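You operate a simulated robot arm through the tools that you are given. There is no shell and no other tool.

Carry out the task below with a simulated robot arm. There is one attempt and no reset: what you move stays moved.

JOB
Print RECEIVED, then PAID on the blue slip, put it in the green rack and switch the printer off.
Fine: on the low cupboards; the dial ends at PAID.

The check looks at the end state, three seconds after you hand in, the way a careful person would. Anything else that was tipped, shoved, dropped, spilled or broken makes it a failure.

ROBOT AND FRAMES
A 7-joint arm with a two-finger parallel gripper, fixed in place. Base frame: the origin is at the foot of the arm, x ahead of it, y to its left, z up. Units: m, rad, N and s.
With the tool pointing down near the work surface it reaches from about 0.26 to 0.68 m from the base axis. Its first joint turns from -2.897 to 2.897 rad. Payload 2.5 kg.
The TCP is the grasp point between the finger pads, 0.03 m short of the fingertips. In the tool frame z runs along the fingers and y along their closing line. The gripper opens to 0.094 m. The fingers are 0.028 m wide and 0.01 m thick; the gripper's body (0.05 by 0.096 m) begins 0.055 m behind the TCP.
Orientation is that of the tool frame in the base frame, as a unit quaternion [x, y, z, w]. With the fingers straight down and closing along the base's y, the tool's x points along the base's -x, its y along +y and its z along -z.

CONTROLS
- The arm moves only by the tool arm_command. Its argument "increments" is a list of rows, each a list of 6 numbers: the shift along the base's x, y, z in mm, then the turn, a rotation vector about the base's x, y, z in rad. In form: [[dx, dy, dz, wx, wy, wz], ...]. A call has 1 to 20 rows; each row is the pose to reach, as a shift and turn from the pose commanded when the call began. "claw" is the gripper command, from -1 (fully open) to 1 (shut), values between in proportion, set as the call begins (left out, the last holds). Rows are played at 5 a second. More than 0.05 m and 0.15 rad between two rows, or a gripper value outside its range, and nothing of the call is played. Where a pose cannot be reached the arm comes as near as it can. A force on the tool above 40 N (or 10 N above the force at the start of the call, whichever is more), or a blocked arm, ends the call early, and 0.2 s more pass. Each finger travels about 0.072 m/s and halts on what it meets, pressing with about 26 N; the grip force reading is that of the motor and also rises with nothing between the fingers. The clock runs only during rows and for 0.2 s after the last one: add rows that repeat a pose to give the fingers time. It gives the time, the measured TCP pose, the force on the tool (base axes), the opening and the grip force at its end, in the units of the frame above (readings bear some noise), with the torque about the TCP (base axes, N m) and any sound that the robot's microphone picked up, and new pictures: "pictures" is both (left out), scene, wrist or none.
- Cameras (640 x 400 px; columns grow to the right, rows downward): "scene" is fixed at [0.2244, -0.4945, 0.6569]; the picture's right is [0.97, -0.24, 0.00], its down [-0.16, -0.64, -0.75] and it looks along [0.18, 0.73, -0.66] (base axes); focal length 329 px, centre (320, 200). "wrist" rides on the gripper at [0.076, 0.014, -0.102] in the tool frame; the picture's right is [-0.18, 0.98, 0.00], its down [-0.75, -0.14, -0.64] and it looks along [-0.63, -0.12, 0.77] (tool axes); focal length 243 px, centre (320, 200). There is no depth. A picture from a camera that has moved, and an enlarged one, comes with that camera's place and axes in the base frame and with its lens. The place of the scene camera against the robot may be out by one fixed shift of up to 0.018 m in any direction.
- zoom(camera, box): a new picture of the part [left, top, right, bottom] of that camera's present view, enlarged. No time passes.
- hand_in(): hands the job in; it is judged then, once.

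Places have to be worked out from the pictures, the camera data and where the tool is seen. Open the gripper and draw the arm clear of the work before you hand the job in, unless the task says otherwise.

The tools are called after "Call:" by a JSON object that holds its "name" and its "arguments". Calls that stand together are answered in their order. arm_command: Moves the arm, as the interface text tells. Its arguments: {"type":"object","properties":{"increments":{"type":"array","items":{"type":"array","items":{"type":"number"}}},"claw":{"type":"number"},"pictures":{"type":"string","enum":["both","scene","wrist","none"]}},"required":["increments"]} The other tools are called the same way: zoom (camera, box) takes an enlarged picture of a part of a camera's view; hand_in () hands the job in.

At the start:

```text
t: 0.0
eef_pos: [0.3913, -0.1378, 0.3614]
ee_rot: [0.0, 1.0, 0.001, 0.0]
force: [0.5, -0.5, 0.1]
ft_torque: [0.01, 0.01, -0.02]
width: 0.0941
gripper_force: 0.0
```

scene: 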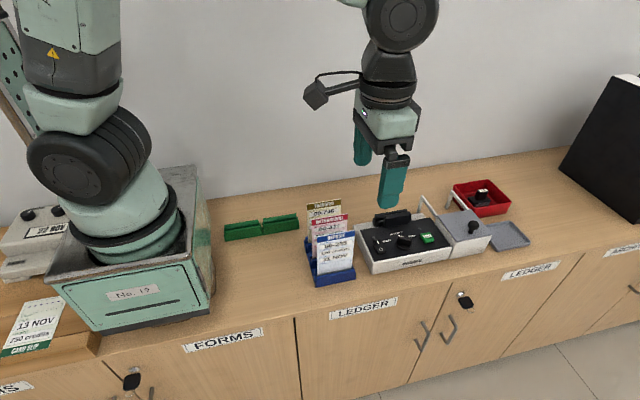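
wrist: 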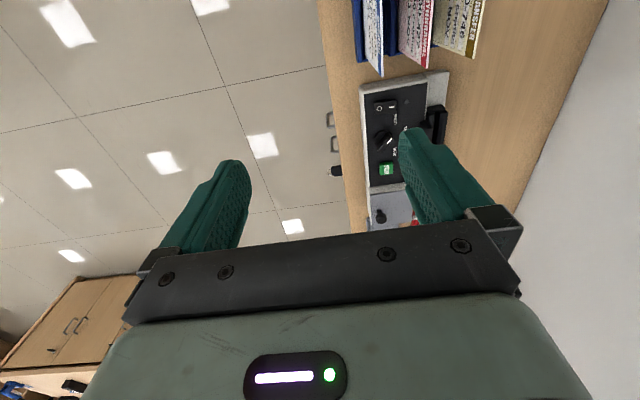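

I'll start by enlarging the parts of both views to understand the printer, the slips and the rack.

Call:
{"name": "zoom", "arguments": {"camera": "scene", "box": [340, 180, 540, 300]}}

Call:
{"name": "zoom", "arguments": {"camera": "scene", "box": [210, 180, 370, 300]}}

Call:
{"name": "zoom", "arguments": {"camera": "wrist", "box": [320, 0, 520, 240]}}

Call:
{"name": "zoom", "arguments": {"camera": "scene", "box": [0, 180, 220, 370]}}

```text
3.20 times, centred on (440, 240) of scene
camera zoom: at [0.2244, -0.4945, 0.6569], right [0.97, -0.24, 0.0], down [-0.16, -0.64, -0.75], along [0.18, 0.73, -0.66], focal length 1053 px, centre (-64, 72)
```

zoom: 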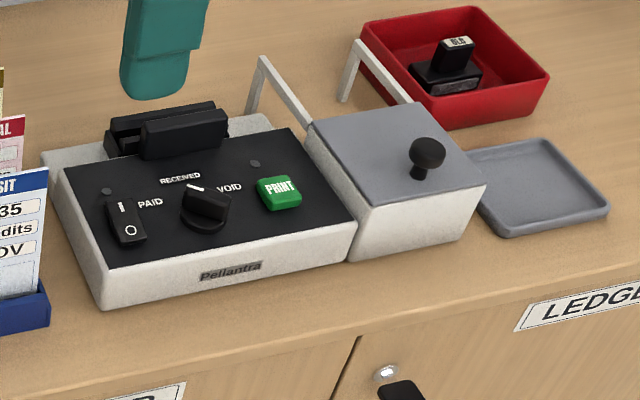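

```text
3.33 times, centred on (290, 240) of scene
camera zoom: at [0.2244, -0.4945, 0.6569], right [0.97, -0.24, 0.0], down [-0.16, -0.64, -0.75], along [0.18, 0.73, -0.66], focal length 1097 px, centre (420, 67)
```

zoom: 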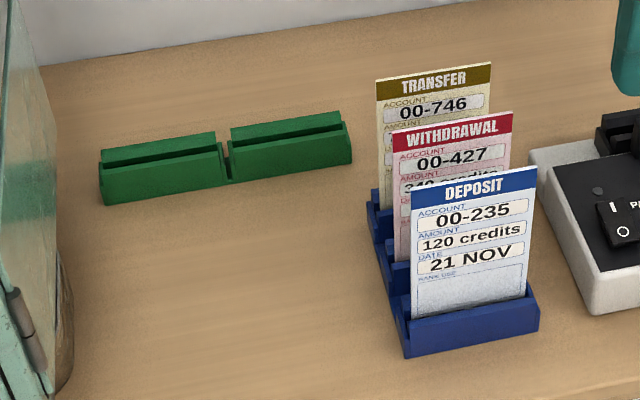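

```text
1.67 times, centred on (420, 120) of wrist
camera zoom: at [0.3159, -0.1238, 0.4651], right [0.18, 0.98, 0.0], down [0.75, -0.14, 0.64], along [0.63, -0.12, -0.77], focal length 404 px, centre (153, 333)
```

zoom: 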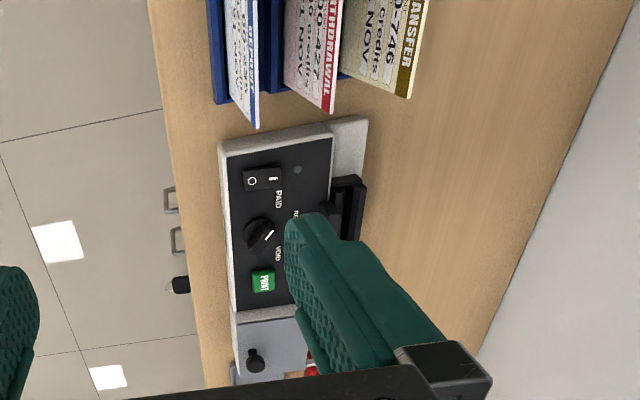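

```text
2.11 times, centred on (110, 275) of scene
camera zoom: at [0.2244, -0.4945, 0.6569], right [0.97, -0.24, 0.0], down [-0.16, -0.64, -0.75], along [0.18, 0.73, -0.66], focal length 693 px, centre (762, 42)
```

zoom: 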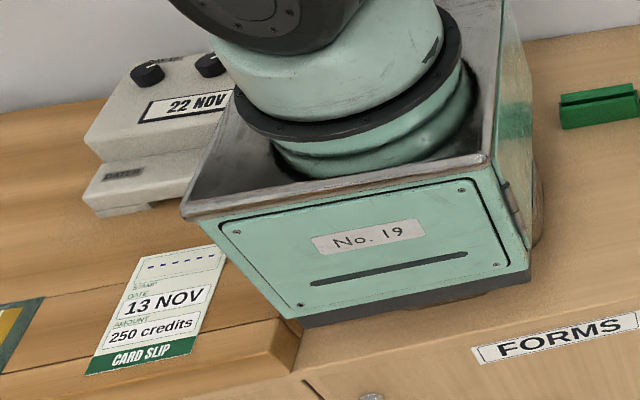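

The printer has a rocker switch, a dial (PAID/RECEIVED/VOID), a PRINT button and a slot at the back. The slips stand in a blue holder, and the green rack is to the left. I'll shift the arm sideways, well above everything, for a clear wrist view of the printer.

Call:
{"name": "arm_command", "arguments": {"increments": [[0, 40, 0, 0, 0, 0], [0, 80, 0, 0, 0, 0], [0, 110, 0, 0, 0, 0], [0, 110, 0, 0, 0, 0]], "claw": -1}}

```text
t: 1.0
eef_pos: [0.3933, -0.026, 0.3631]
ee_rot: [0.0, 1.0, 0.0, 0.0]
force: [-0.4, -0.5, 0.0]
ft_torque: [0.0, -0.04, -0.02]
width: 0.0941
gripper_force: 0.0
camera wrist: at [0.3185, -0.0119, 0.4668], right [0.18, 0.98, 0.0], down [0.75, -0.14, 0.64], along [0.63, -0.12, -0.77], focal length 243 px, centre (320, 200)
```

scene: 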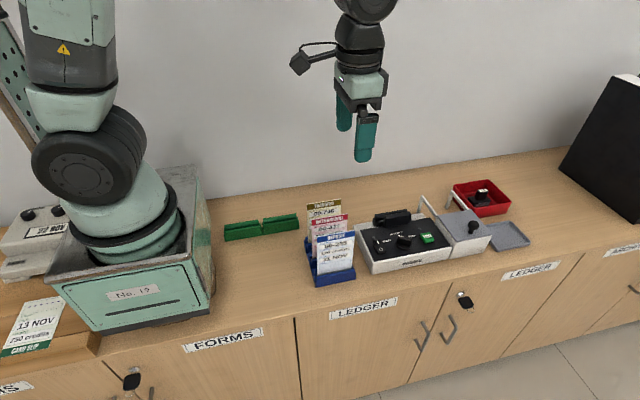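
wrist: 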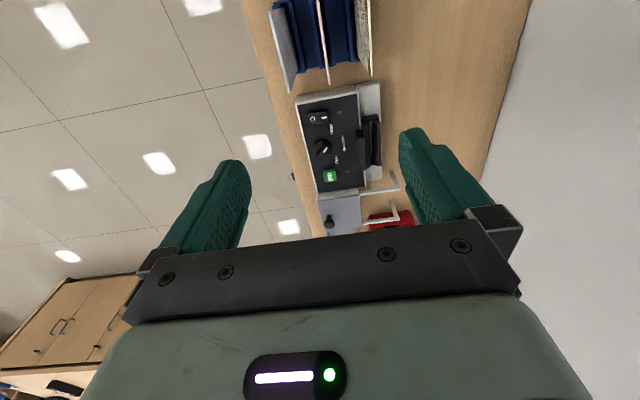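

Call:
{"name": "zoom", "arguments": {"camera": "wrist", "box": [270, 75, 430, 245]}}

Call:
{"name": "zoom", "arguments": {"camera": "wrist", "box": [250, 0, 410, 100]}}

Call:
{"name": "zoom", "arguments": {"camera": "scene", "box": [365, 200, 445, 250]}}

```text
2.35 times, centred on (350, 160) of wrist
camera zoom: at [0.3185, -0.0119, 0.4668], right [0.18, 0.98, 0.0], down [0.75, -0.14, 0.64], along [0.63, -0.12, -0.77], focal length 571 px, centre (249, 294)
```

zoom: 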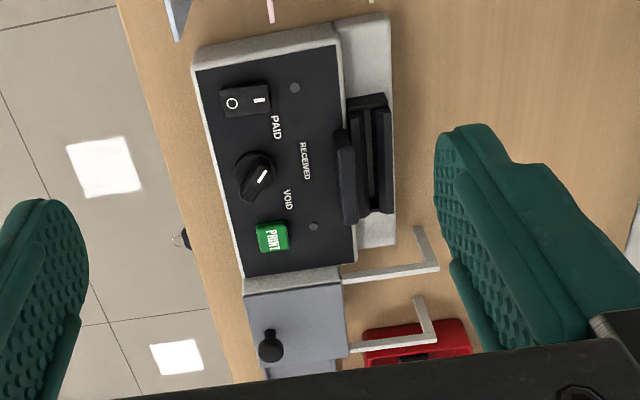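

```text
4.00 times, centred on (330, 50) of wrist
camera zoom: at [0.3185, -0.0119, 0.4668], right [0.18, 0.98, 0.0], down [0.75, -0.14, 0.64], along [0.63, -0.12, -0.77], focal length 970 px, centre (280, 800)
```

zoom: 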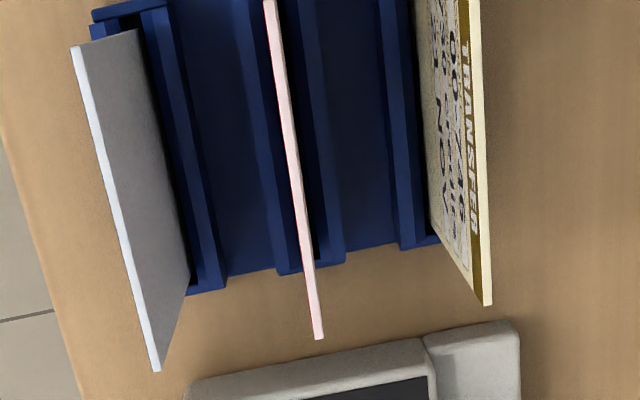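

```text
8.00 times, centred on (405, 225) of scene
camera zoom: at [0.2244, -0.4945, 0.6569], right [0.97, -0.24, 0.0], down [-0.16, -0.64, -0.75], along [0.18, 0.73, -0.66], focal length 2632 px, centre (-360, 0)
```

zoom: 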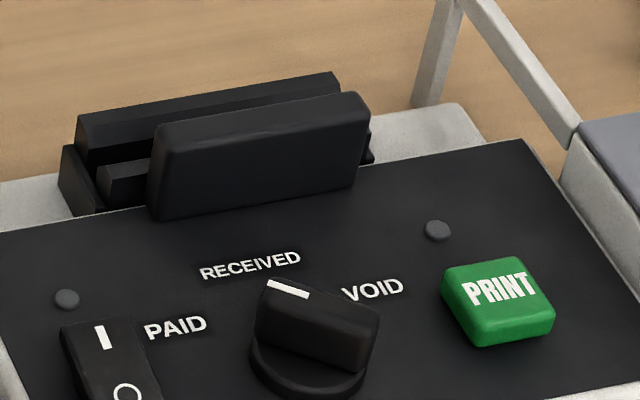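

Let me zoom harder on the dial, switch and slot to read their states.

Call:
{"name": "zoom", "arguments": {"camera": "wrist", "box": [300, 100, 364, 140]}}

Call:
{"name": "zoom", "arguments": {"camera": "wrist", "box": [310, 125, 374, 165]}}

Call:
{"name": "zoom", "arguments": {"camera": "scene", "box": [365, 225, 429, 265]}}

Call:
{"name": "zoom", "arguments": {"camera": "scene", "box": [415, 170, 543, 250]}}

```text
10.00 times, centred on (332, 120) of wrist
camera zoom: at [0.3185, -0.0119, 0.4668], right [0.18, 0.98, 0.0], down [0.75, -0.14, 0.64], along [0.63, -0.12, -0.77], focal length 2426 px, centre (200, 1000)
```

zoom: 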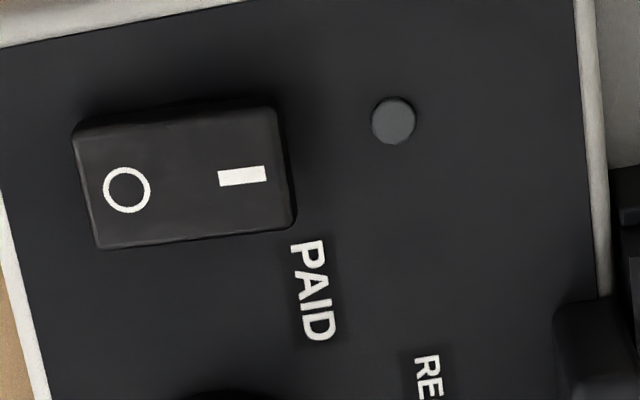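

```text
10.00 times, centred on (342, 145) of wrist
camera zoom: at [0.3185, -0.0119, 0.4668], right [0.18, 0.98, 0.0], down [0.75, -0.14, 0.64], along [0.63, -0.12, -0.77], focal length 2426 px, centre (100, 750)
```

zoom: 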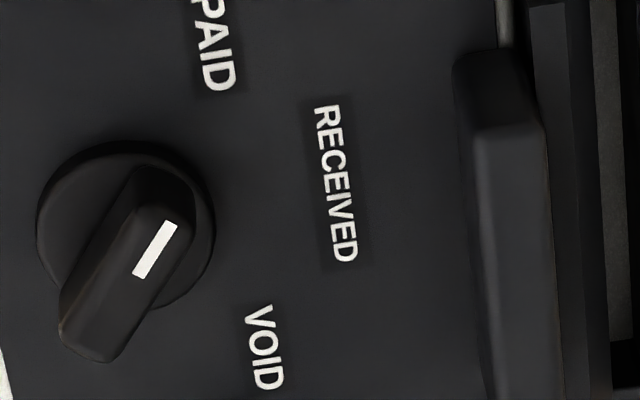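

```text
10.00 times, centred on (397, 245) of scene
camera zoom: at [0.2244, -0.4945, 0.6569], right [0.97, -0.24, 0.0], down [-0.16, -0.64, -0.75], along [0.18, 0.73, -0.66], focal length 3290 px, centre (-450, -250)
```

zoom: 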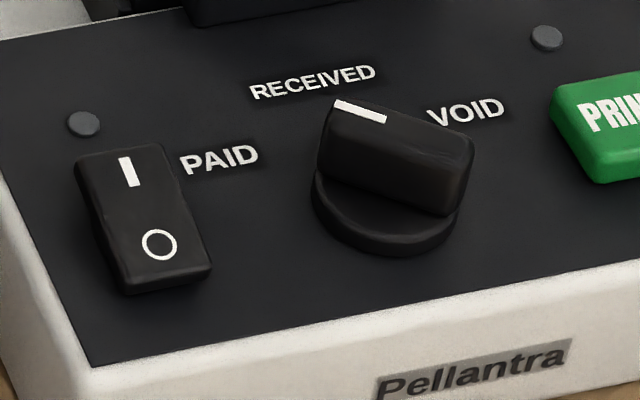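

```text
5.00 times, centred on (479, 210) of scene
camera zoom: at [0.2244, -0.4945, 0.6569], right [0.97, -0.24, 0.0], down [-0.16, -0.64, -0.75], along [0.18, 0.73, -0.66], focal length 1645 px, centre (-475, 150)
```

zoom: 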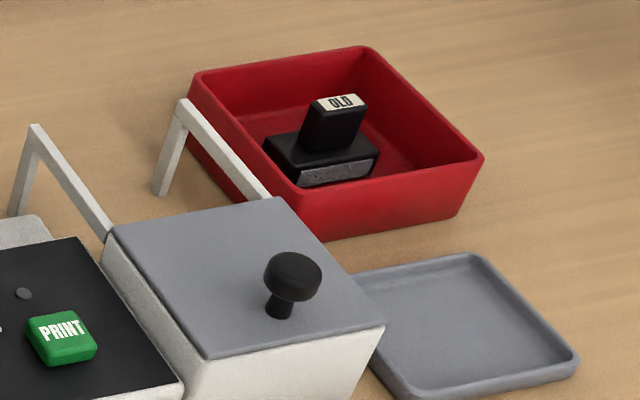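

The dial points at PAID now, both lamps look dark (so the printer seems off), and the printer lies square with the base axes. Triangulating the two wrist views gives the PRINT button near (0.596, -0.043, 0.058), the dial near (0.537, -0.047) and the blue DEPOSIT slip at y≈-0.065, x 0.32–0.40, top z≈0.159. I'll go closer over the printer for the slot and switch details.

Call:
{"name": "arm_command", "arguments": {"increments": [[25, 18, -30, 0, 0, 0], [50, 36, -65, 0, 0, 0], [77, 56, -103, 0, 0, 0], [77, 56, -103, 0, 0, 0]]}}

```text
refused: row 3 steps farther than a row can; nothing moved
```

The last step was too long; I'll split it more finely.

Call:
{"name": "arm_command", "arguments": {"increments": [[20, 14, -26, 0, 0, 0], [40, 28, -52, 0, 0, 0], [58, 42, -78, 0, 0, 0], [77, 56, -103, 0, 0, 0], [77, 56, -103, 0, 0, 0]]}}

```text
t: 2.2
eef_pos: [0.4715, 0.0309, 0.2578]
ee_rot: [-0.001, 1.0, 0.0, 0.0]
force: [0.0, 0.0, -0.2]
ft_torque: [0.03, -0.01, -0.03]
width: 0.0938
gripper_force: 0.0
camera wrist: at [0.3941, 0.0443, 0.3612], right [0.18, 0.98, 0.0], down [0.75, -0.14, 0.64], along [0.63, -0.12, -0.77], focal length 243 px, centre (320, 200)
```

scene: 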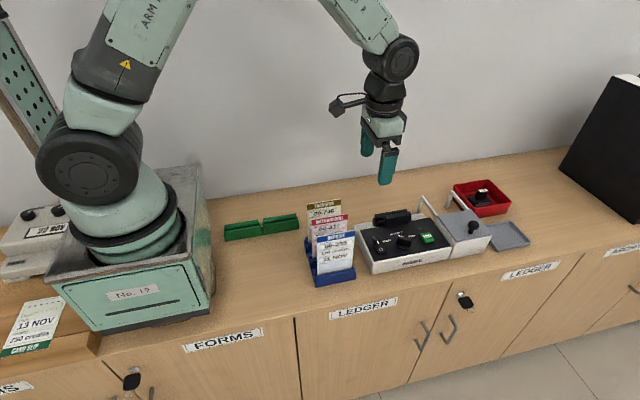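
wrist: 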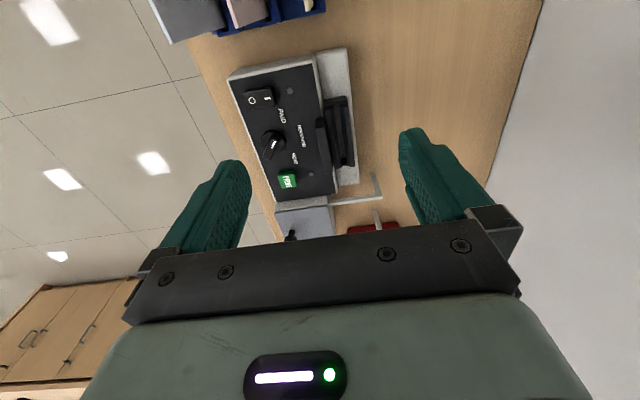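

Call:
{"name": "zoom", "arguments": {"camera": "wrist", "box": [290, 45, 386, 205]}}

Call:
{"name": "zoom", "arguments": {"camera": "wrist", "box": [310, 85, 374, 185]}}

Call:
{"name": "zoom", "arguments": {"camera": "wrist", "box": [220, 60, 320, 200]}}

```text
2.50 times, centred on (338, 125) of wrist
camera zoom: at [0.3941, 0.0443, 0.3612], right [0.18, 0.98, 0.0], down [0.75, -0.14, 0.64], along [0.63, -0.12, -0.77], focal length 606 px, centre (275, 388)
```

zoom: 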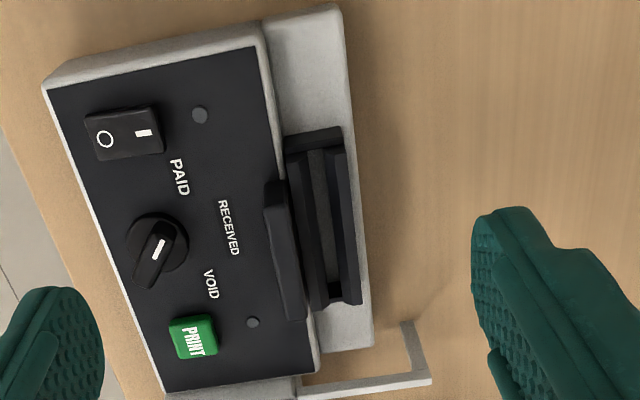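

```text
4.00 times, centred on (342, 135) of wrist
camera zoom: at [0.3941, 0.0443, 0.3612], right [0.18, 0.98, 0.0], down [0.75, -0.14, 0.64], along [0.63, -0.12, -0.77], focal length 970 px, centre (232, 460)
```

zoom: 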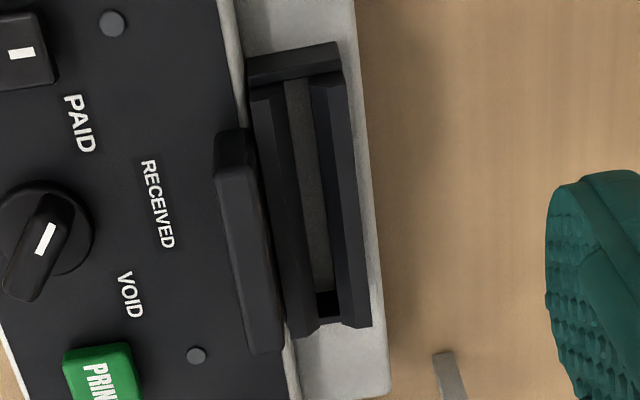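

```text
2.86 times, centred on (270, 130) of wrist
camera zoom: at [0.3941, 0.0443, 0.3612], right [0.18, 0.98, 0.0], down [0.75, -0.14, 0.64], along [0.63, -0.12, -0.77], focal length 693 px, centre (463, 400)
```

zoom: 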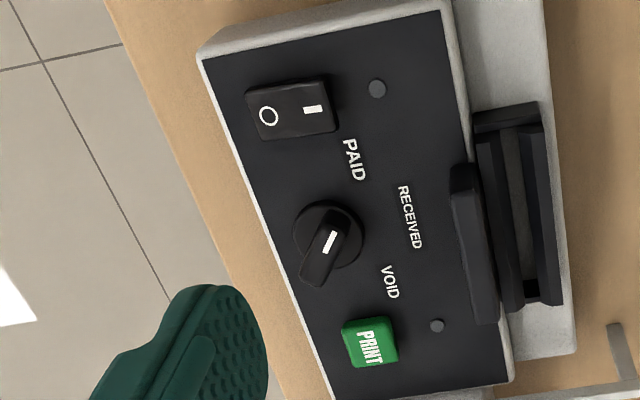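

The slot lies between two chamfered black jaws with a stop wall at its -x end and the print head block in front. I'll lower the camera over it to measure the slot and heights more accurately.

Call:
{"name": "arm_command", "arguments": {"increments": [[10, 8, -35, 0, 0, 0], [20, 16, -70, 0, 0, 0], [20, 16, -105, 0, 0, 0], [20, 16, -105, 0, 0, 0]]}}

```text
t: 3.2
eef_pos: [0.4874, 0.0453, 0.1505]
ee_rot: [0.0, 1.0, 0.0, 0.001]
force: [-0.2, 0.0, -0.5]
ft_torque: [0.0, 0.01, 0.0]
width: 0.0941
gripper_force: 0.2
camera wrist: at [0.4121, 0.0588, 0.254], right [0.18, 0.98, 0.0], down [0.75, -0.14, 0.64], along [0.63, -0.12, -0.77], focal length 243 px, centre (320, 200)
```

scene: 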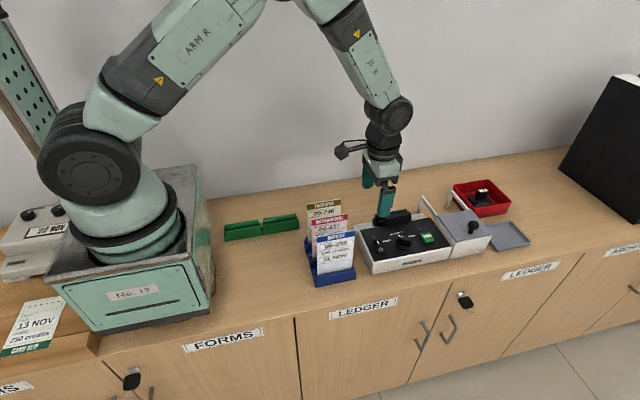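
wrist: 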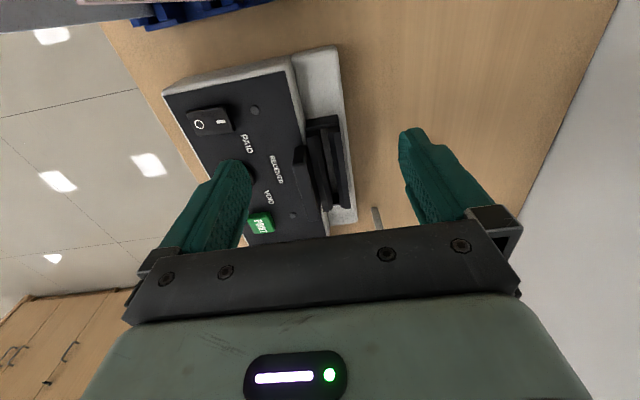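

Call:
{"name": "zoom", "arguments": {"camera": "wrist", "box": [280, 100, 376, 240]}}

Call:
{"name": "zoom", "arguments": {"camera": "wrist", "box": [160, 40, 360, 165]}}

```text
2.86 times, centred on (328, 170) of wrist
camera zoom: at [0.4121, 0.0588, 0.254], right [0.18, 0.98, 0.0], down [0.75, -0.14, 0.64], along [0.63, -0.12, -0.77], focal length 693 px, centre (297, 286)
```

zoom: 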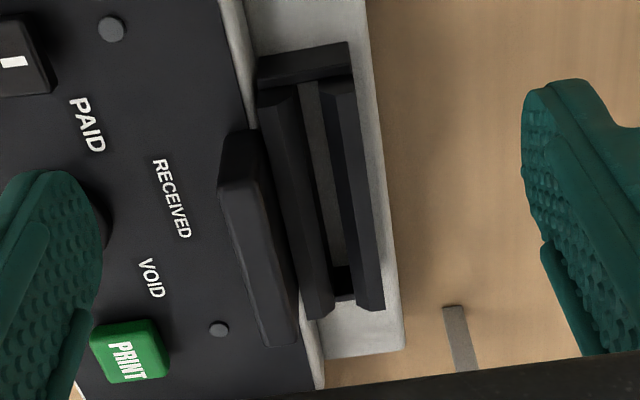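

```text
3.20 times, centred on (260, 102) of wrist
camera zoom: at [0.4121, 0.0588, 0.254], right [0.18, 0.98, 0.0], down [0.75, -0.14, 0.64], along [0.63, -0.12, -0.77], focal length 776 px, centre (512, 512)
```

zoom: 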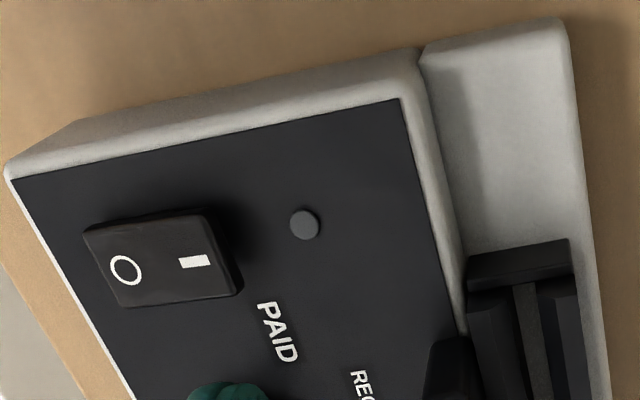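

The rocker's O side is pressed down (the I end stands proud and the lamp is grey), so the printer is off. I'll close the fingers and move above the I end of the rocker, near (0.476, -0.030), stopping short of contact.

Call:
{"name": "arm_command", "arguments": {"increments": [[-5, -30, 0, 0, 0, 0], [-13, -75, 0, 0, 0, 0], [-13, -75, -15, 0, 0, 0], [-13, -75, -30, 0, 0, 0], [-13, -75, -40, 0, 0, 0], [-13, -75, -40, 0, 0, 0]], "claw": 1}}

```text
t: 4.6
eef_pos: [0.476, -0.0302, 0.1132]
ee_rot: [0.0, 1.0, 0.0, 0.0]
force: [0.0, -0.5, -0.2]
ft_torque: [-0.02, 0.01, 0.01]
width: 0.0
gripper_force: 25.8
camera wrist: at [0.4005, -0.0164, 0.2162], right [0.18, 0.98, 0.0], down [0.75, -0.14, 0.64], along [0.63, -0.12, -0.77], focal length 243 px, centre (320, 200)
```

scene: 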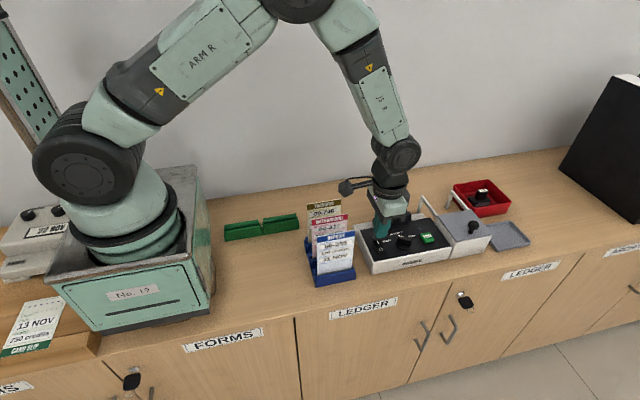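
wrist: 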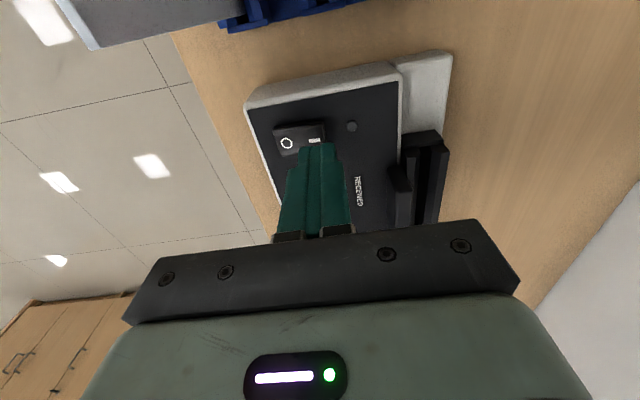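

Call:
{"name": "zoom", "arguments": {"camera": "wrist", "box": [256, 100, 384, 180]}}

Call:
{"name": "zoom", "arguments": {"camera": "scene", "box": [350, 200, 430, 250]}}

```text
5.00 times, centred on (320, 140) of wrist
camera zoom: at [0.4005, -0.0164, 0.2162], right [0.18, 0.98, 0.0], down [0.75, -0.14, 0.64], along [0.63, -0.12, -0.77], focal length 1213 px, centre (320, 500)
```

zoom: 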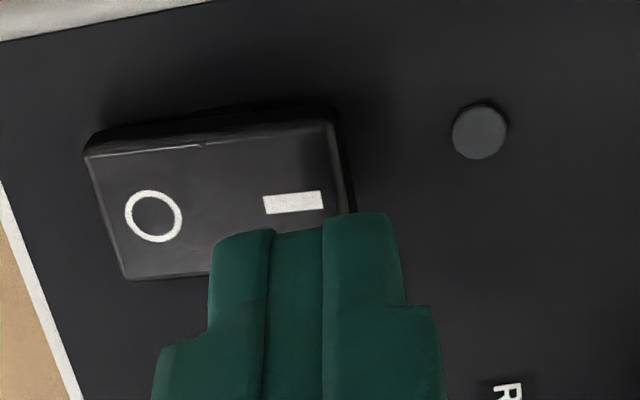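

```text
8.00 times, centred on (390, 225) of scene
camera zoom: at [0.2244, -0.4945, 0.6569], right [0.97, -0.24, 0.0], down [-0.16, -0.64, -0.75], along [0.18, 0.73, -0.66], focal length 2632 px, centre (-240, 0)
```

zoom: 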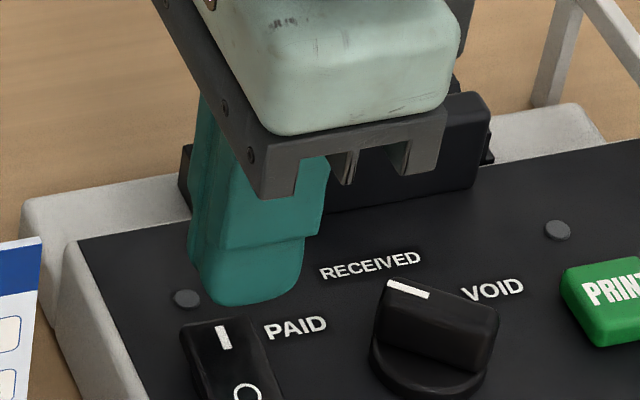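

The closed fingertips hang over the I half of the rocker. I'll lower in small steps and watch the force and the lamp.

Call:
{"name": "arm_command", "arguments": {"increments": [[0, 0, -6, 0, 0, 0], [0, 0, -12, 0, 0, 0], [0, 0, -15, 0, 0, 0], [0, 0, -18, 0, 0, 0], [0, 0, -20, 0, 0, 0]]}}

```text
t: 5.8
eef_pos: [0.4769, -0.0314, 0.0951]
ee_rot: [0.0, 1.0, 0.0, -0.001]
force: [-0.1, 1.3, 2.2]
ft_torque: [0.04, 0.05, 0.01]
width: 0.0
gripper_force: 26.2
camera wrist: at [0.4005, -0.0171, 0.1975], right [0.18, 0.98, 0.0], down [0.75, -0.14, 0.64], along [0.63, -0.12, -0.77], focal length 243 px, centre (320, 200)
```

scene: 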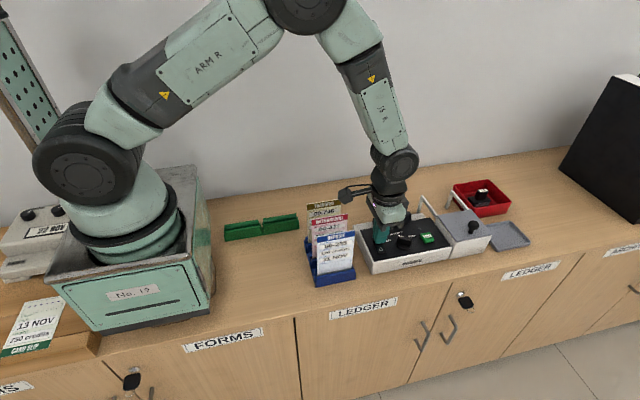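
wrist: 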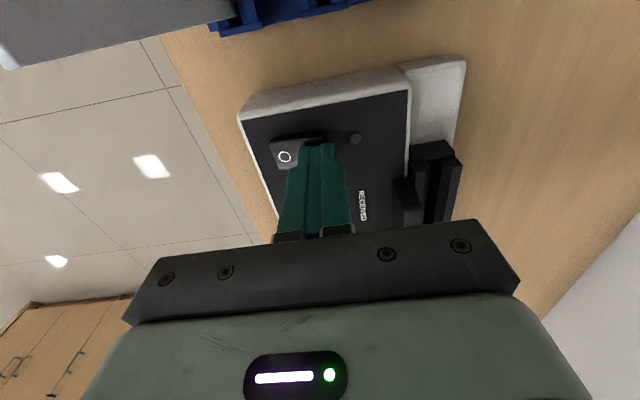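

Light contact (about 2 N) with the tip near z=0.064. I'll press a few millimetres further.

Call:
{"name": "arm_command", "arguments": {"increments": [[0, 0, -2, 0, 0, 0], [0, 0, -4, 0, 0, 0], [0, 0, -6, 0, 0, 0], [0, 0, -6, 0, 0, 0]]}}

Call:
{"name": "zoom", "arguments": {"camera": "wrist", "box": [240, 90, 400, 190]}}

```text
t: 6.5
eef_pos: [0.4762, -0.0289, 0.0905]
ee_rot: [0.0, 1.0, 0.001, 0.0]
force: [-3.4, 1.3, 9.7]
ft_torque: [-0.04, 0.08, 0.0]
width: 0.0001
gripper_force: 26.2
stopped in row 3: the force on the tool passed its limit at 48 N (the readings are from after the stop); the commanded pose is now the measured one
camera wrist: at [0.4005, -0.0163, 0.1946], right [0.18, 0.98, 0.0], down [0.75, -0.14, 0.64], along [0.63, -0.12, -0.77], focal length 243 px, centre (320, 200)
```

scene: 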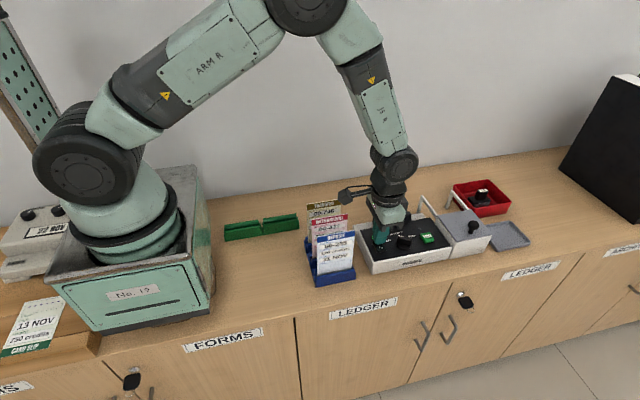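
wrist: 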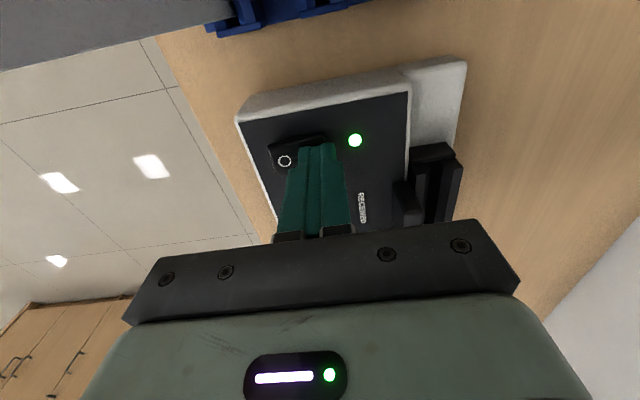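

```text
4.00 times, centred on (320, 140) of wrist
camera zoom: at [0.4005, -0.0163, 0.1946], right [0.18, 0.98, 0.0], down [0.75, -0.14, 0.64], along [0.63, -0.12, -0.77], focal length 970 px, centre (320, 440)
```

zoom: 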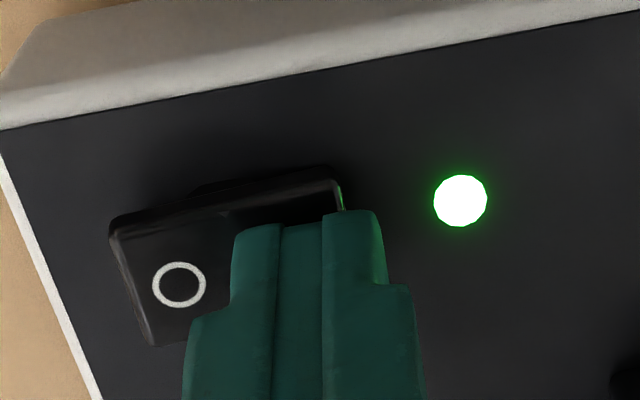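

The power lamp is lit green: the printer is on. I'll lift off and check that nothing else moved.

Call:
{"name": "arm_command", "arguments": {"increments": [[0, 0, 20, 0, 0, 0], [0, 0, 50, 0, 0, 0], [-10, 0, 90, 0, 0, 0], [-10, 0, 90, 0, 0, 0]], "claw": -0.1}}

Call:
{"name": "zoom", "arguments": {"camera": "scene", "box": [340, 190, 460, 270]}}

Call:
{"name": "zoom", "arguments": {"camera": "wrist", "box": [220, 60, 420, 240]}}

```text
t: 7.5
eef_pos: [0.4645, -0.0307, 0.1829]
ee_rot: [0.0, 1.0, 0.0, -0.001]
force: [-0.5, -0.3, -0.9]
ft_torque: [0.02, -0.01, -0.01]
width: 0.0516
gripper_force: 0.1
camera wrist: at [0.3888, -0.0166, 0.2861], right [0.18, 0.98, 0.0], down [0.75, -0.14, 0.64], along [0.63, -0.12, -0.77], focal length 243 px, centre (320, 200)
```

scene: 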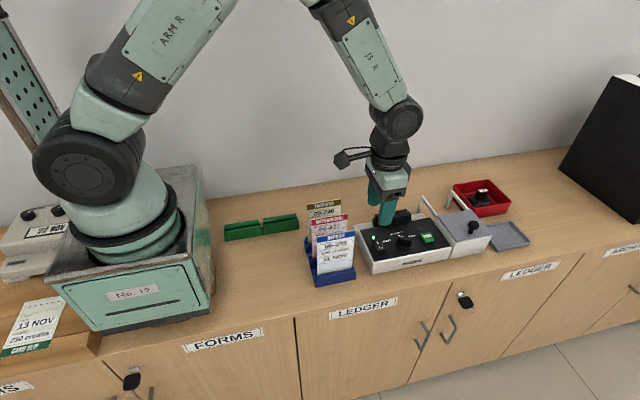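
wrist: 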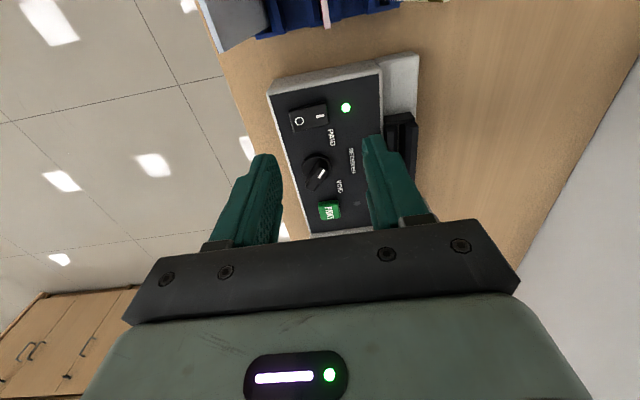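

```text
5.00 times, centred on (400, 230) of scene
camera zoom: at [0.2244, -0.4945, 0.6569], right [0.97, -0.24, 0.0], down [-0.16, -0.64, -0.75], along [0.18, 0.73, -0.66], focal length 1645 px, centre (-80, 50)
```

zoom: 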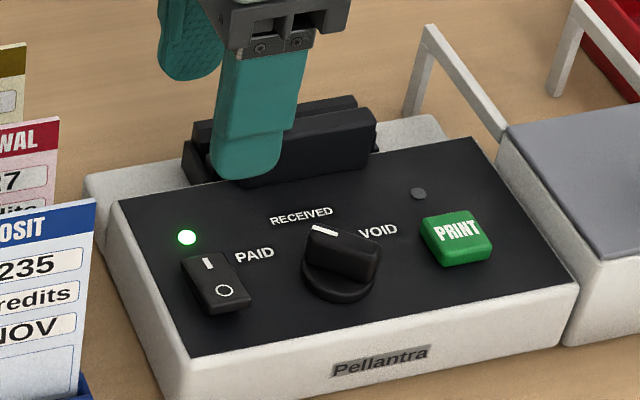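

```text
2.22 times, centred on (320, 150) of wrist
camera zoom: at [0.3888, -0.0166, 0.2861], right [0.18, 0.98, 0.0], down [0.75, -0.14, 0.64], along [0.63, -0.12, -0.77], focal length 539 px, centre (320, 311)
```

zoom: 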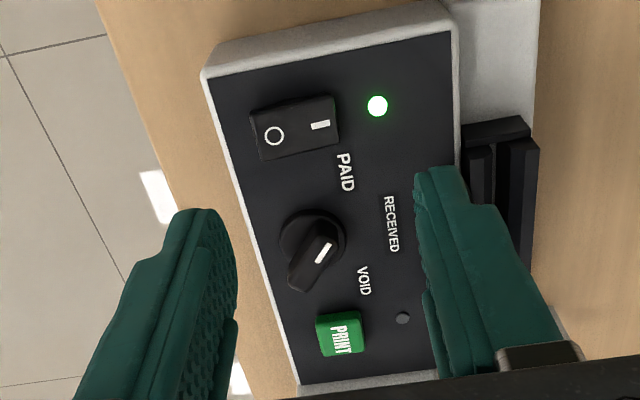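

Power is on and everything else is in place. The dial's centre is about (0.531, -0.046) with the handle pointing roughly 52° from +y toward -x, so I'll turn the gripper about -0.66 rad so its fingers straddle the handle, and stop above it.

Call:
{"name": "arm_command", "arguments": {"increments": [[14, -3, -5, 0, 0, -0.14], [28, -6, -15, 0, 0, -0.28], [42, -10, -25, 0, 0, -0.42], [55, -13, -35, 0, 0, -0.55], [65, -16, -50, 0, 0, -0.66], [65, -16, -60, 0, 0, -0.66], [65, -16, -60, 0, 0, -0.66]]}}

Call:
{"name": "zoom", "arguments": {"camera": "wrist", "box": [240, 80, 400, 240]}}

Call:
{"name": "zoom", "arguments": {"camera": "scene", "box": [350, 195, 450, 265]}}

```text
t: 9.1
eef_pos: [0.533, -0.0467, 0.1211]
ee_rot: [0.324, 0.946, 0.0, 0.0]
force: [0.2, -0.1, 0.6]
ft_torque: [-0.01, 0.01, -0.03]
width: 0.0517
gripper_force: 0.0
camera wrist: at [0.4819, 0.0106, 0.2244], right [0.75, 0.66, 0.0], down [0.51, -0.57, 0.64], along [0.43, -0.48, -0.77], focal length 243 px, centre (320, 200)
```

scene: 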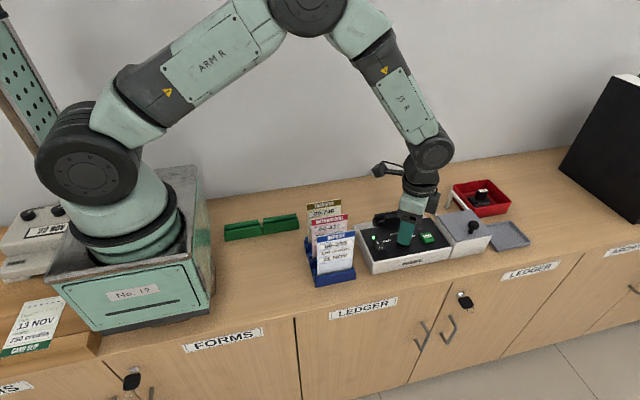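
wrist: 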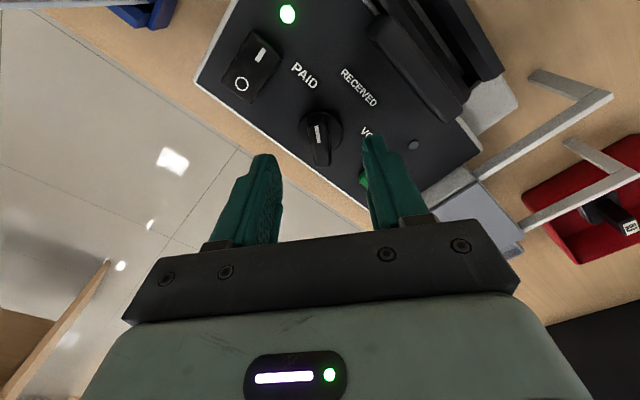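

```text
2.50 times, centred on (320, 160) of wrist
camera zoom: at [0.4819, 0.0106, 0.2244], right [0.75, 0.66, 0.0], down [0.51, -0.57, 0.64], along [0.43, -0.48, -0.77], focal length 606 px, centre (320, 300)
```

zoom: 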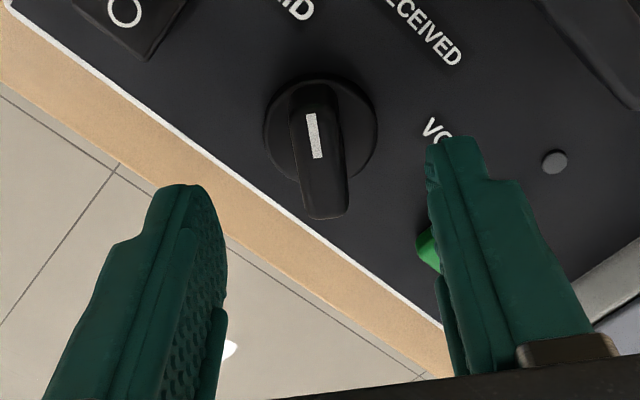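

```text
5.71 times, centred on (400, 230) of scene
camera zoom: at [0.2244, -0.4945, 0.6569], right [0.97, -0.24, 0.0], down [-0.16, -0.64, -0.75], along [0.18, 0.73, -0.66], focal length 1880 px, centre (-137, 29)
```

zoom: 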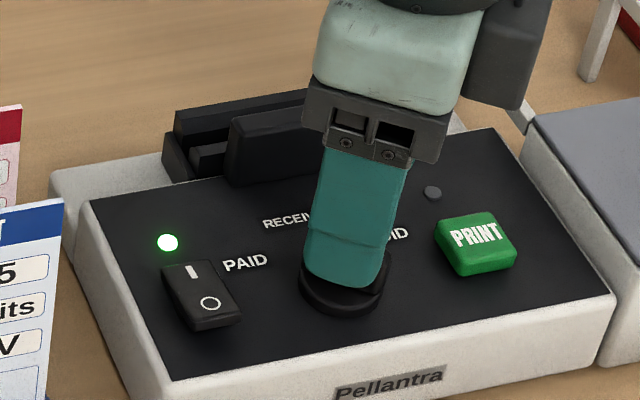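

The handle lies right between the fingers and along the finger width. I'll lower around it and grip.

Call:
{"name": "arm_command", "arguments": {"increments": [[0, 0, -8, 0, 0, 0], [0, 0, -16, 0, 0, 0], [0, 0, -22, 0, 0, 0], [0, 0, -26, 0, 0, 0], [0, 0, -26, 0, 0, 0]]}}

Call:
{"name": "zoom", "arguments": {"camera": "scene", "box": [350, 195, 450, 265]}}

Call:
{"name": "zoom", "arguments": {"camera": "wrist", "box": [240, 80, 400, 240]}}

```text
t: 10.3
eef_pos: [0.5319, -0.0451, 0.0937]
ee_rot: [0.325, 0.946, 0.0, 0.0]
force: [-0.3, -0.9, -0.4]
ft_torque: [-0.01, -0.01, 0.0]
width: 0.0515
gripper_force: 0.1
camera wrist: at [0.4801, 0.0126, 0.1976], right [0.75, 0.66, 0.0], down [0.51, -0.57, 0.64], along [0.43, -0.48, -0.77], focal length 243 px, centre (320, 200)
```

scene: 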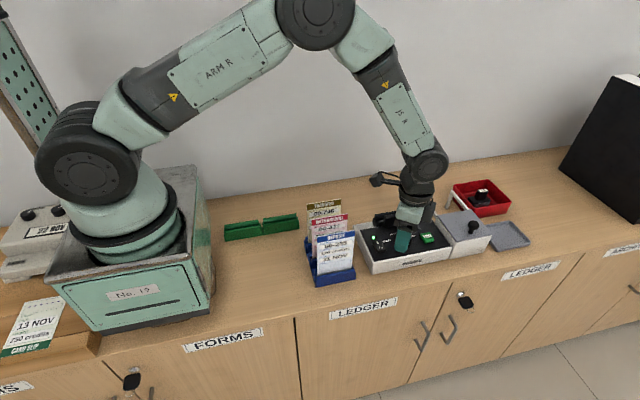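
wrist: 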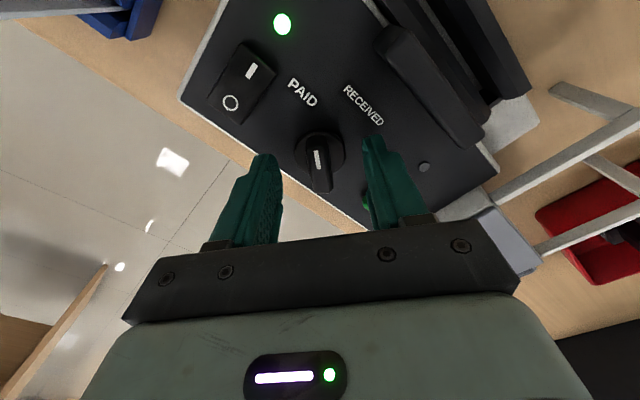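

```text
5.71 times, centred on (400, 230) of scene
camera zoom: at [0.2244, -0.4945, 0.6569], right [0.97, -0.24, 0.0], down [-0.16, -0.64, -0.75], along [0.18, 0.73, -0.66], focal length 1880 px, centre (-137, 29)
```

zoom: 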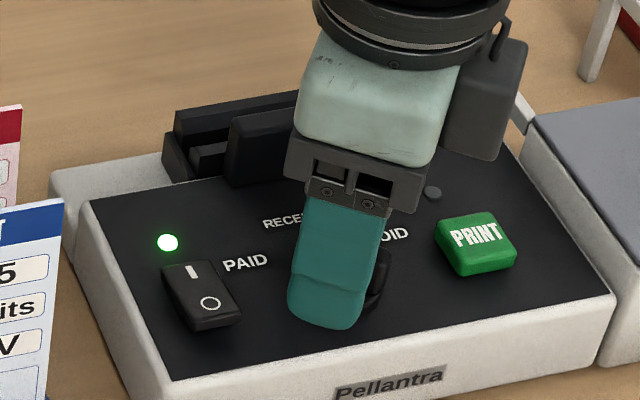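

```text
2.50 times, centred on (320, 160) of wrist
camera zoom: at [0.4801, 0.0126, 0.1976], right [0.75, 0.66, 0.0], down [0.51, -0.57, 0.64], along [0.43, -0.48, -0.77], focal length 606 px, centre (320, 300)
```

zoom: 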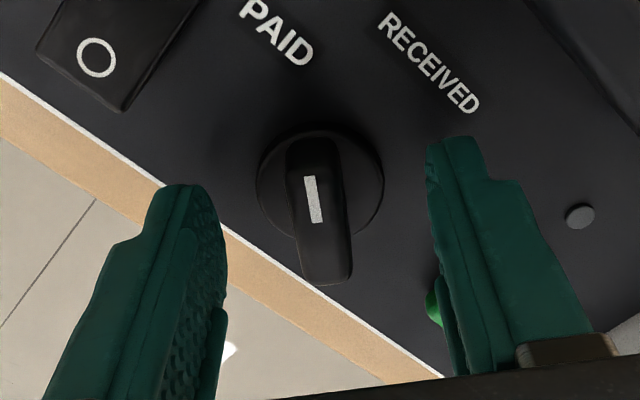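

The fingertips sit on both sides of the handle. Closing the gripper on it now.

Call:
{"name": "arm_command", "arguments": {"increments": [[0, 0, -2, 0, 0, 0], [0, 0, -2, 0, 0, 0], [0, 0, -2, 0, 0, 0], [0, 0, -2, 0, 0, 0]], "claw": 1}}

Call:
{"name": "zoom", "arguments": {"camera": "wrist", "box": [240, 80, 400, 240]}}

```text
t: 11.3
eef_pos: [0.5306, -0.0451, 0.0924]
ee_rot: [0.326, 0.945, 0.0, 0.0]
force: [1.6, -0.7, 0.8]
ft_torque: [0.24, 0.24, -1.14]
width: 0.0131
gripper_force: 45.1
camera wrist: at [0.4799, 0.0124, 0.1957], right [0.75, 0.66, 0.0], down [0.51, -0.57, 0.64], along [0.43, -0.48, -0.77], focal length 243 px, centre (320, 200)
```

scene: 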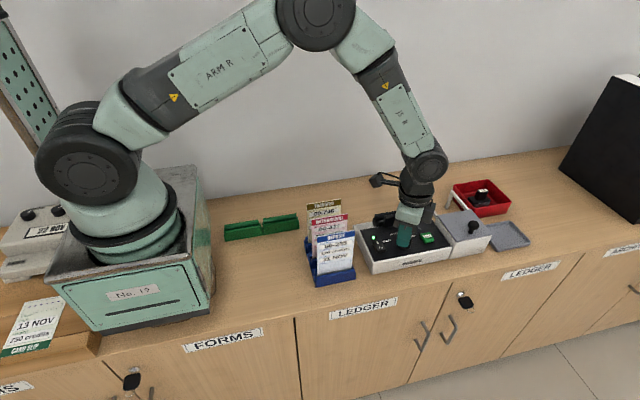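
wrist: 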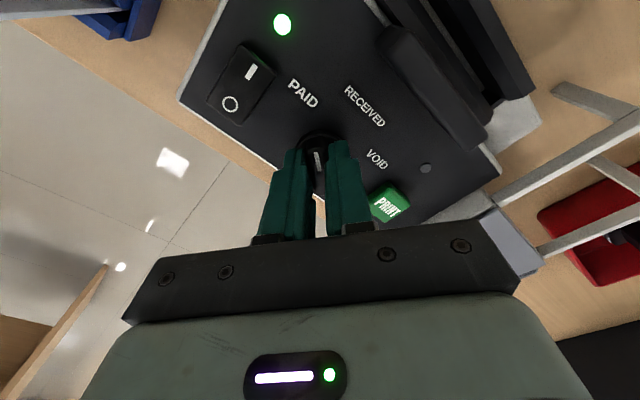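

```text
2.50 times, centred on (320, 160) of wrist
camera zoom: at [0.4799, 0.0124, 0.1957], right [0.75, 0.66, 0.0], down [0.51, -0.57, 0.64], along [0.43, -0.48, -0.77], focal length 606 px, centre (320, 300)
```

zoom: 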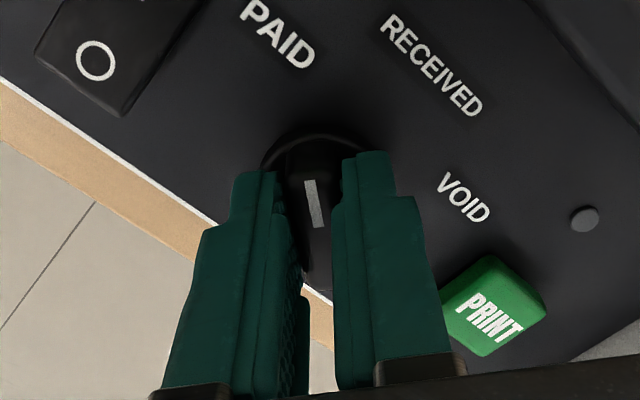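

Grip is firm on the handle (13 mm). I'll turn it clockwise about 0.89 rad toward RECEIVED.

Call:
{"name": "arm_command", "arguments": {"increments": [[0, 0, 0, 0, 0, -0.1], [0, 0, 0, 0, 0, -0.2], [0, 0, 0, 0, 0, -0.3], [0, 0, 0, 0, 0, -0.4], [0, 0, 0, 0, 0, -0.5], [0, 0, 0, 0, 0, -0.6], [0, 0, 0, 0, 0, -0.7], [0, 0, 0, 0, 0, -0.8], [0, 0, 0, 0, 0, -0.89], [0, 0, 0, 0, 0, -0.89]]}}

Call:
{"name": "zoom", "arguments": {"camera": "wrist", "box": [240, 80, 400, 240]}}

```text
t: 13.6
eef_pos: [0.5318, -0.0442, 0.0919]
ee_rot: [0.7, 0.714, 0.002, 0.002]
force: [2.8, -0.1, -2.7]
ft_torque: [0.03, 0.35, 0.02]
width: 0.013
gripper_force: 44.2
stopped in row 10: the force on the tool passed its limit at 41 N (the readings are from after the stop); the commanded pose is now the measured one
camera wrist: at [0.5452, 0.0314, 0.1959], right [0.99, -0.16, 0.01], down [-0.13, -0.76, 0.64], along [-0.1, -0.63, -0.77], focal length 243 px, centre (320, 200)
```

scene: 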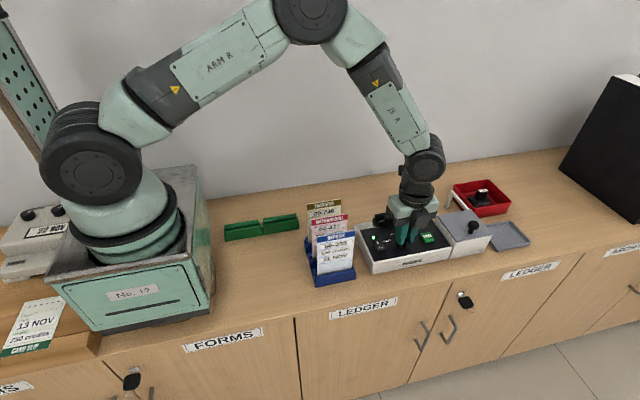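
wrist: 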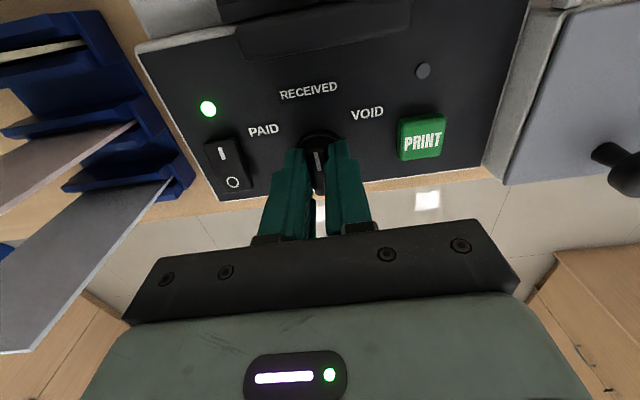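

```text
2.50 times, centred on (320, 160) of wrist
camera zoom: at [0.5452, 0.0314, 0.1959], right [0.99, -0.16, 0.01], down [-0.13, -0.76, 0.64], along [-0.1, -0.63, -0.77], focal length 606 px, centre (320, 300)
```

zoom: 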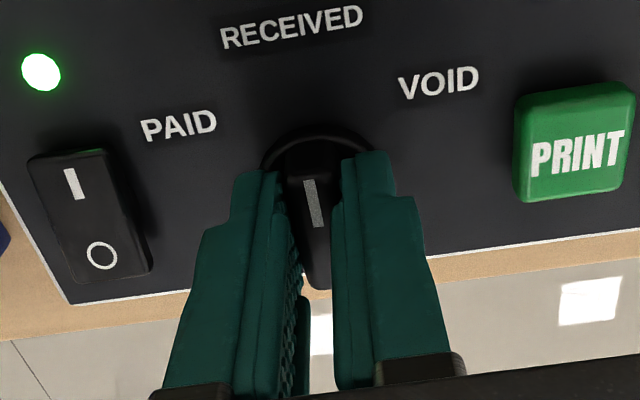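

The dial now points at RECEIVED and the reaction torque is near zero. I'll release it and lift straight up, then check the dial and that the printer hasn't shifted.

Call:
{"name": "arm_command", "arguments": {"increments": [[0, 0, 0, 0, 0, 0], [0, 0, 0, 0, 0, 0], [0, 0, 10, 0, 0, 0], [0, 0, 30, 0, 0, 0], [0, 0, 70, 0, 0, 0], [0, 0, 100, 0, 0, 0], [0, 0, 100, 0, 0, 0]], "claw": 0.1}}

Call:
{"name": "zoom", "arguments": {"camera": "scene", "box": [350, 195, 450, 265]}}

Call:
{"name": "zoom", "arguments": {"camera": "wrist", "box": [200, 60, 480, 235]}}

```text
t: 15.2
eef_pos: [0.5331, -0.0436, 0.1909]
ee_rot: [0.7, 0.715, 0.002, 0.001]
force: [-1.2, -0.2, -0.2]
ft_torque: [0.02, -0.01, -0.01]
width: 0.0424
gripper_force: 0.2
camera wrist: at [0.545, 0.0318, 0.2947], right [0.99, -0.16, 0.0], down [-0.13, -0.76, 0.64], along [-0.1, -0.63, -0.77], focal length 243 px, centre (320, 200)
```

scene: 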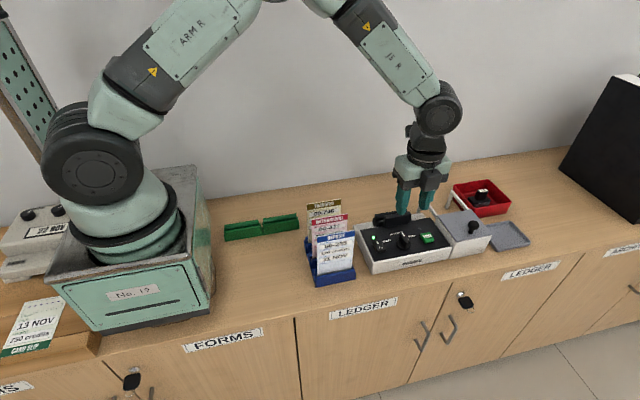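
wrist: 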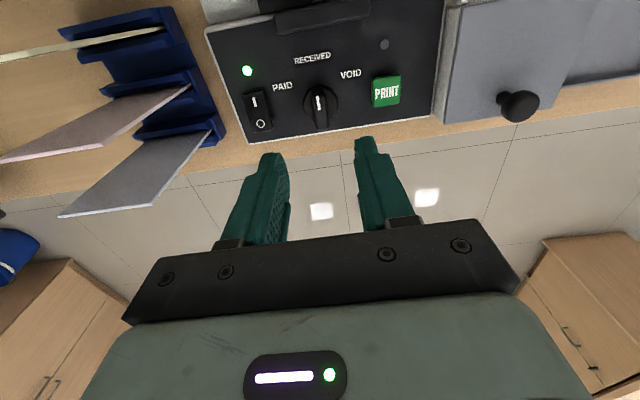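

```text
5.71 times, centred on (400, 230) of scene
camera zoom: at [0.2244, -0.4945, 0.6569], right [0.97, -0.24, 0.0], down [-0.16, -0.64, -0.75], along [0.18, 0.73, -0.66], focal length 1880 px, centre (-137, 29)
```

zoom: 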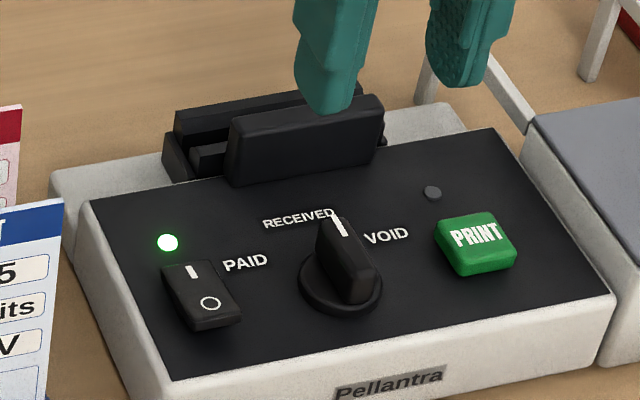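

```text
2.29 times, centred on (340, 148) of wrist
camera zoom: at [0.545, 0.0318, 0.2947], right [0.99, -0.16, 0.0], down [-0.13, -0.76, 0.64], along [-0.1, -0.63, -0.77], focal length 555 px, centre (274, 320)
```

zoom: 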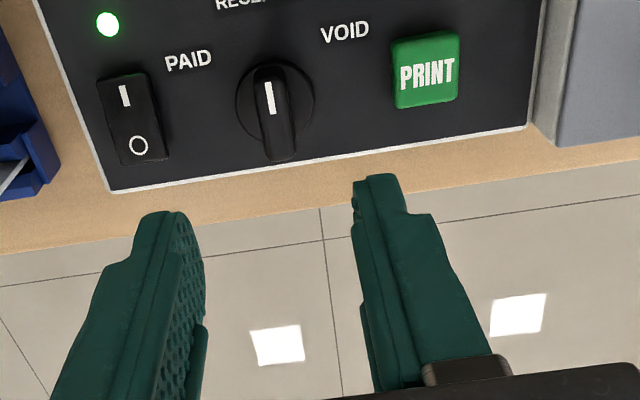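

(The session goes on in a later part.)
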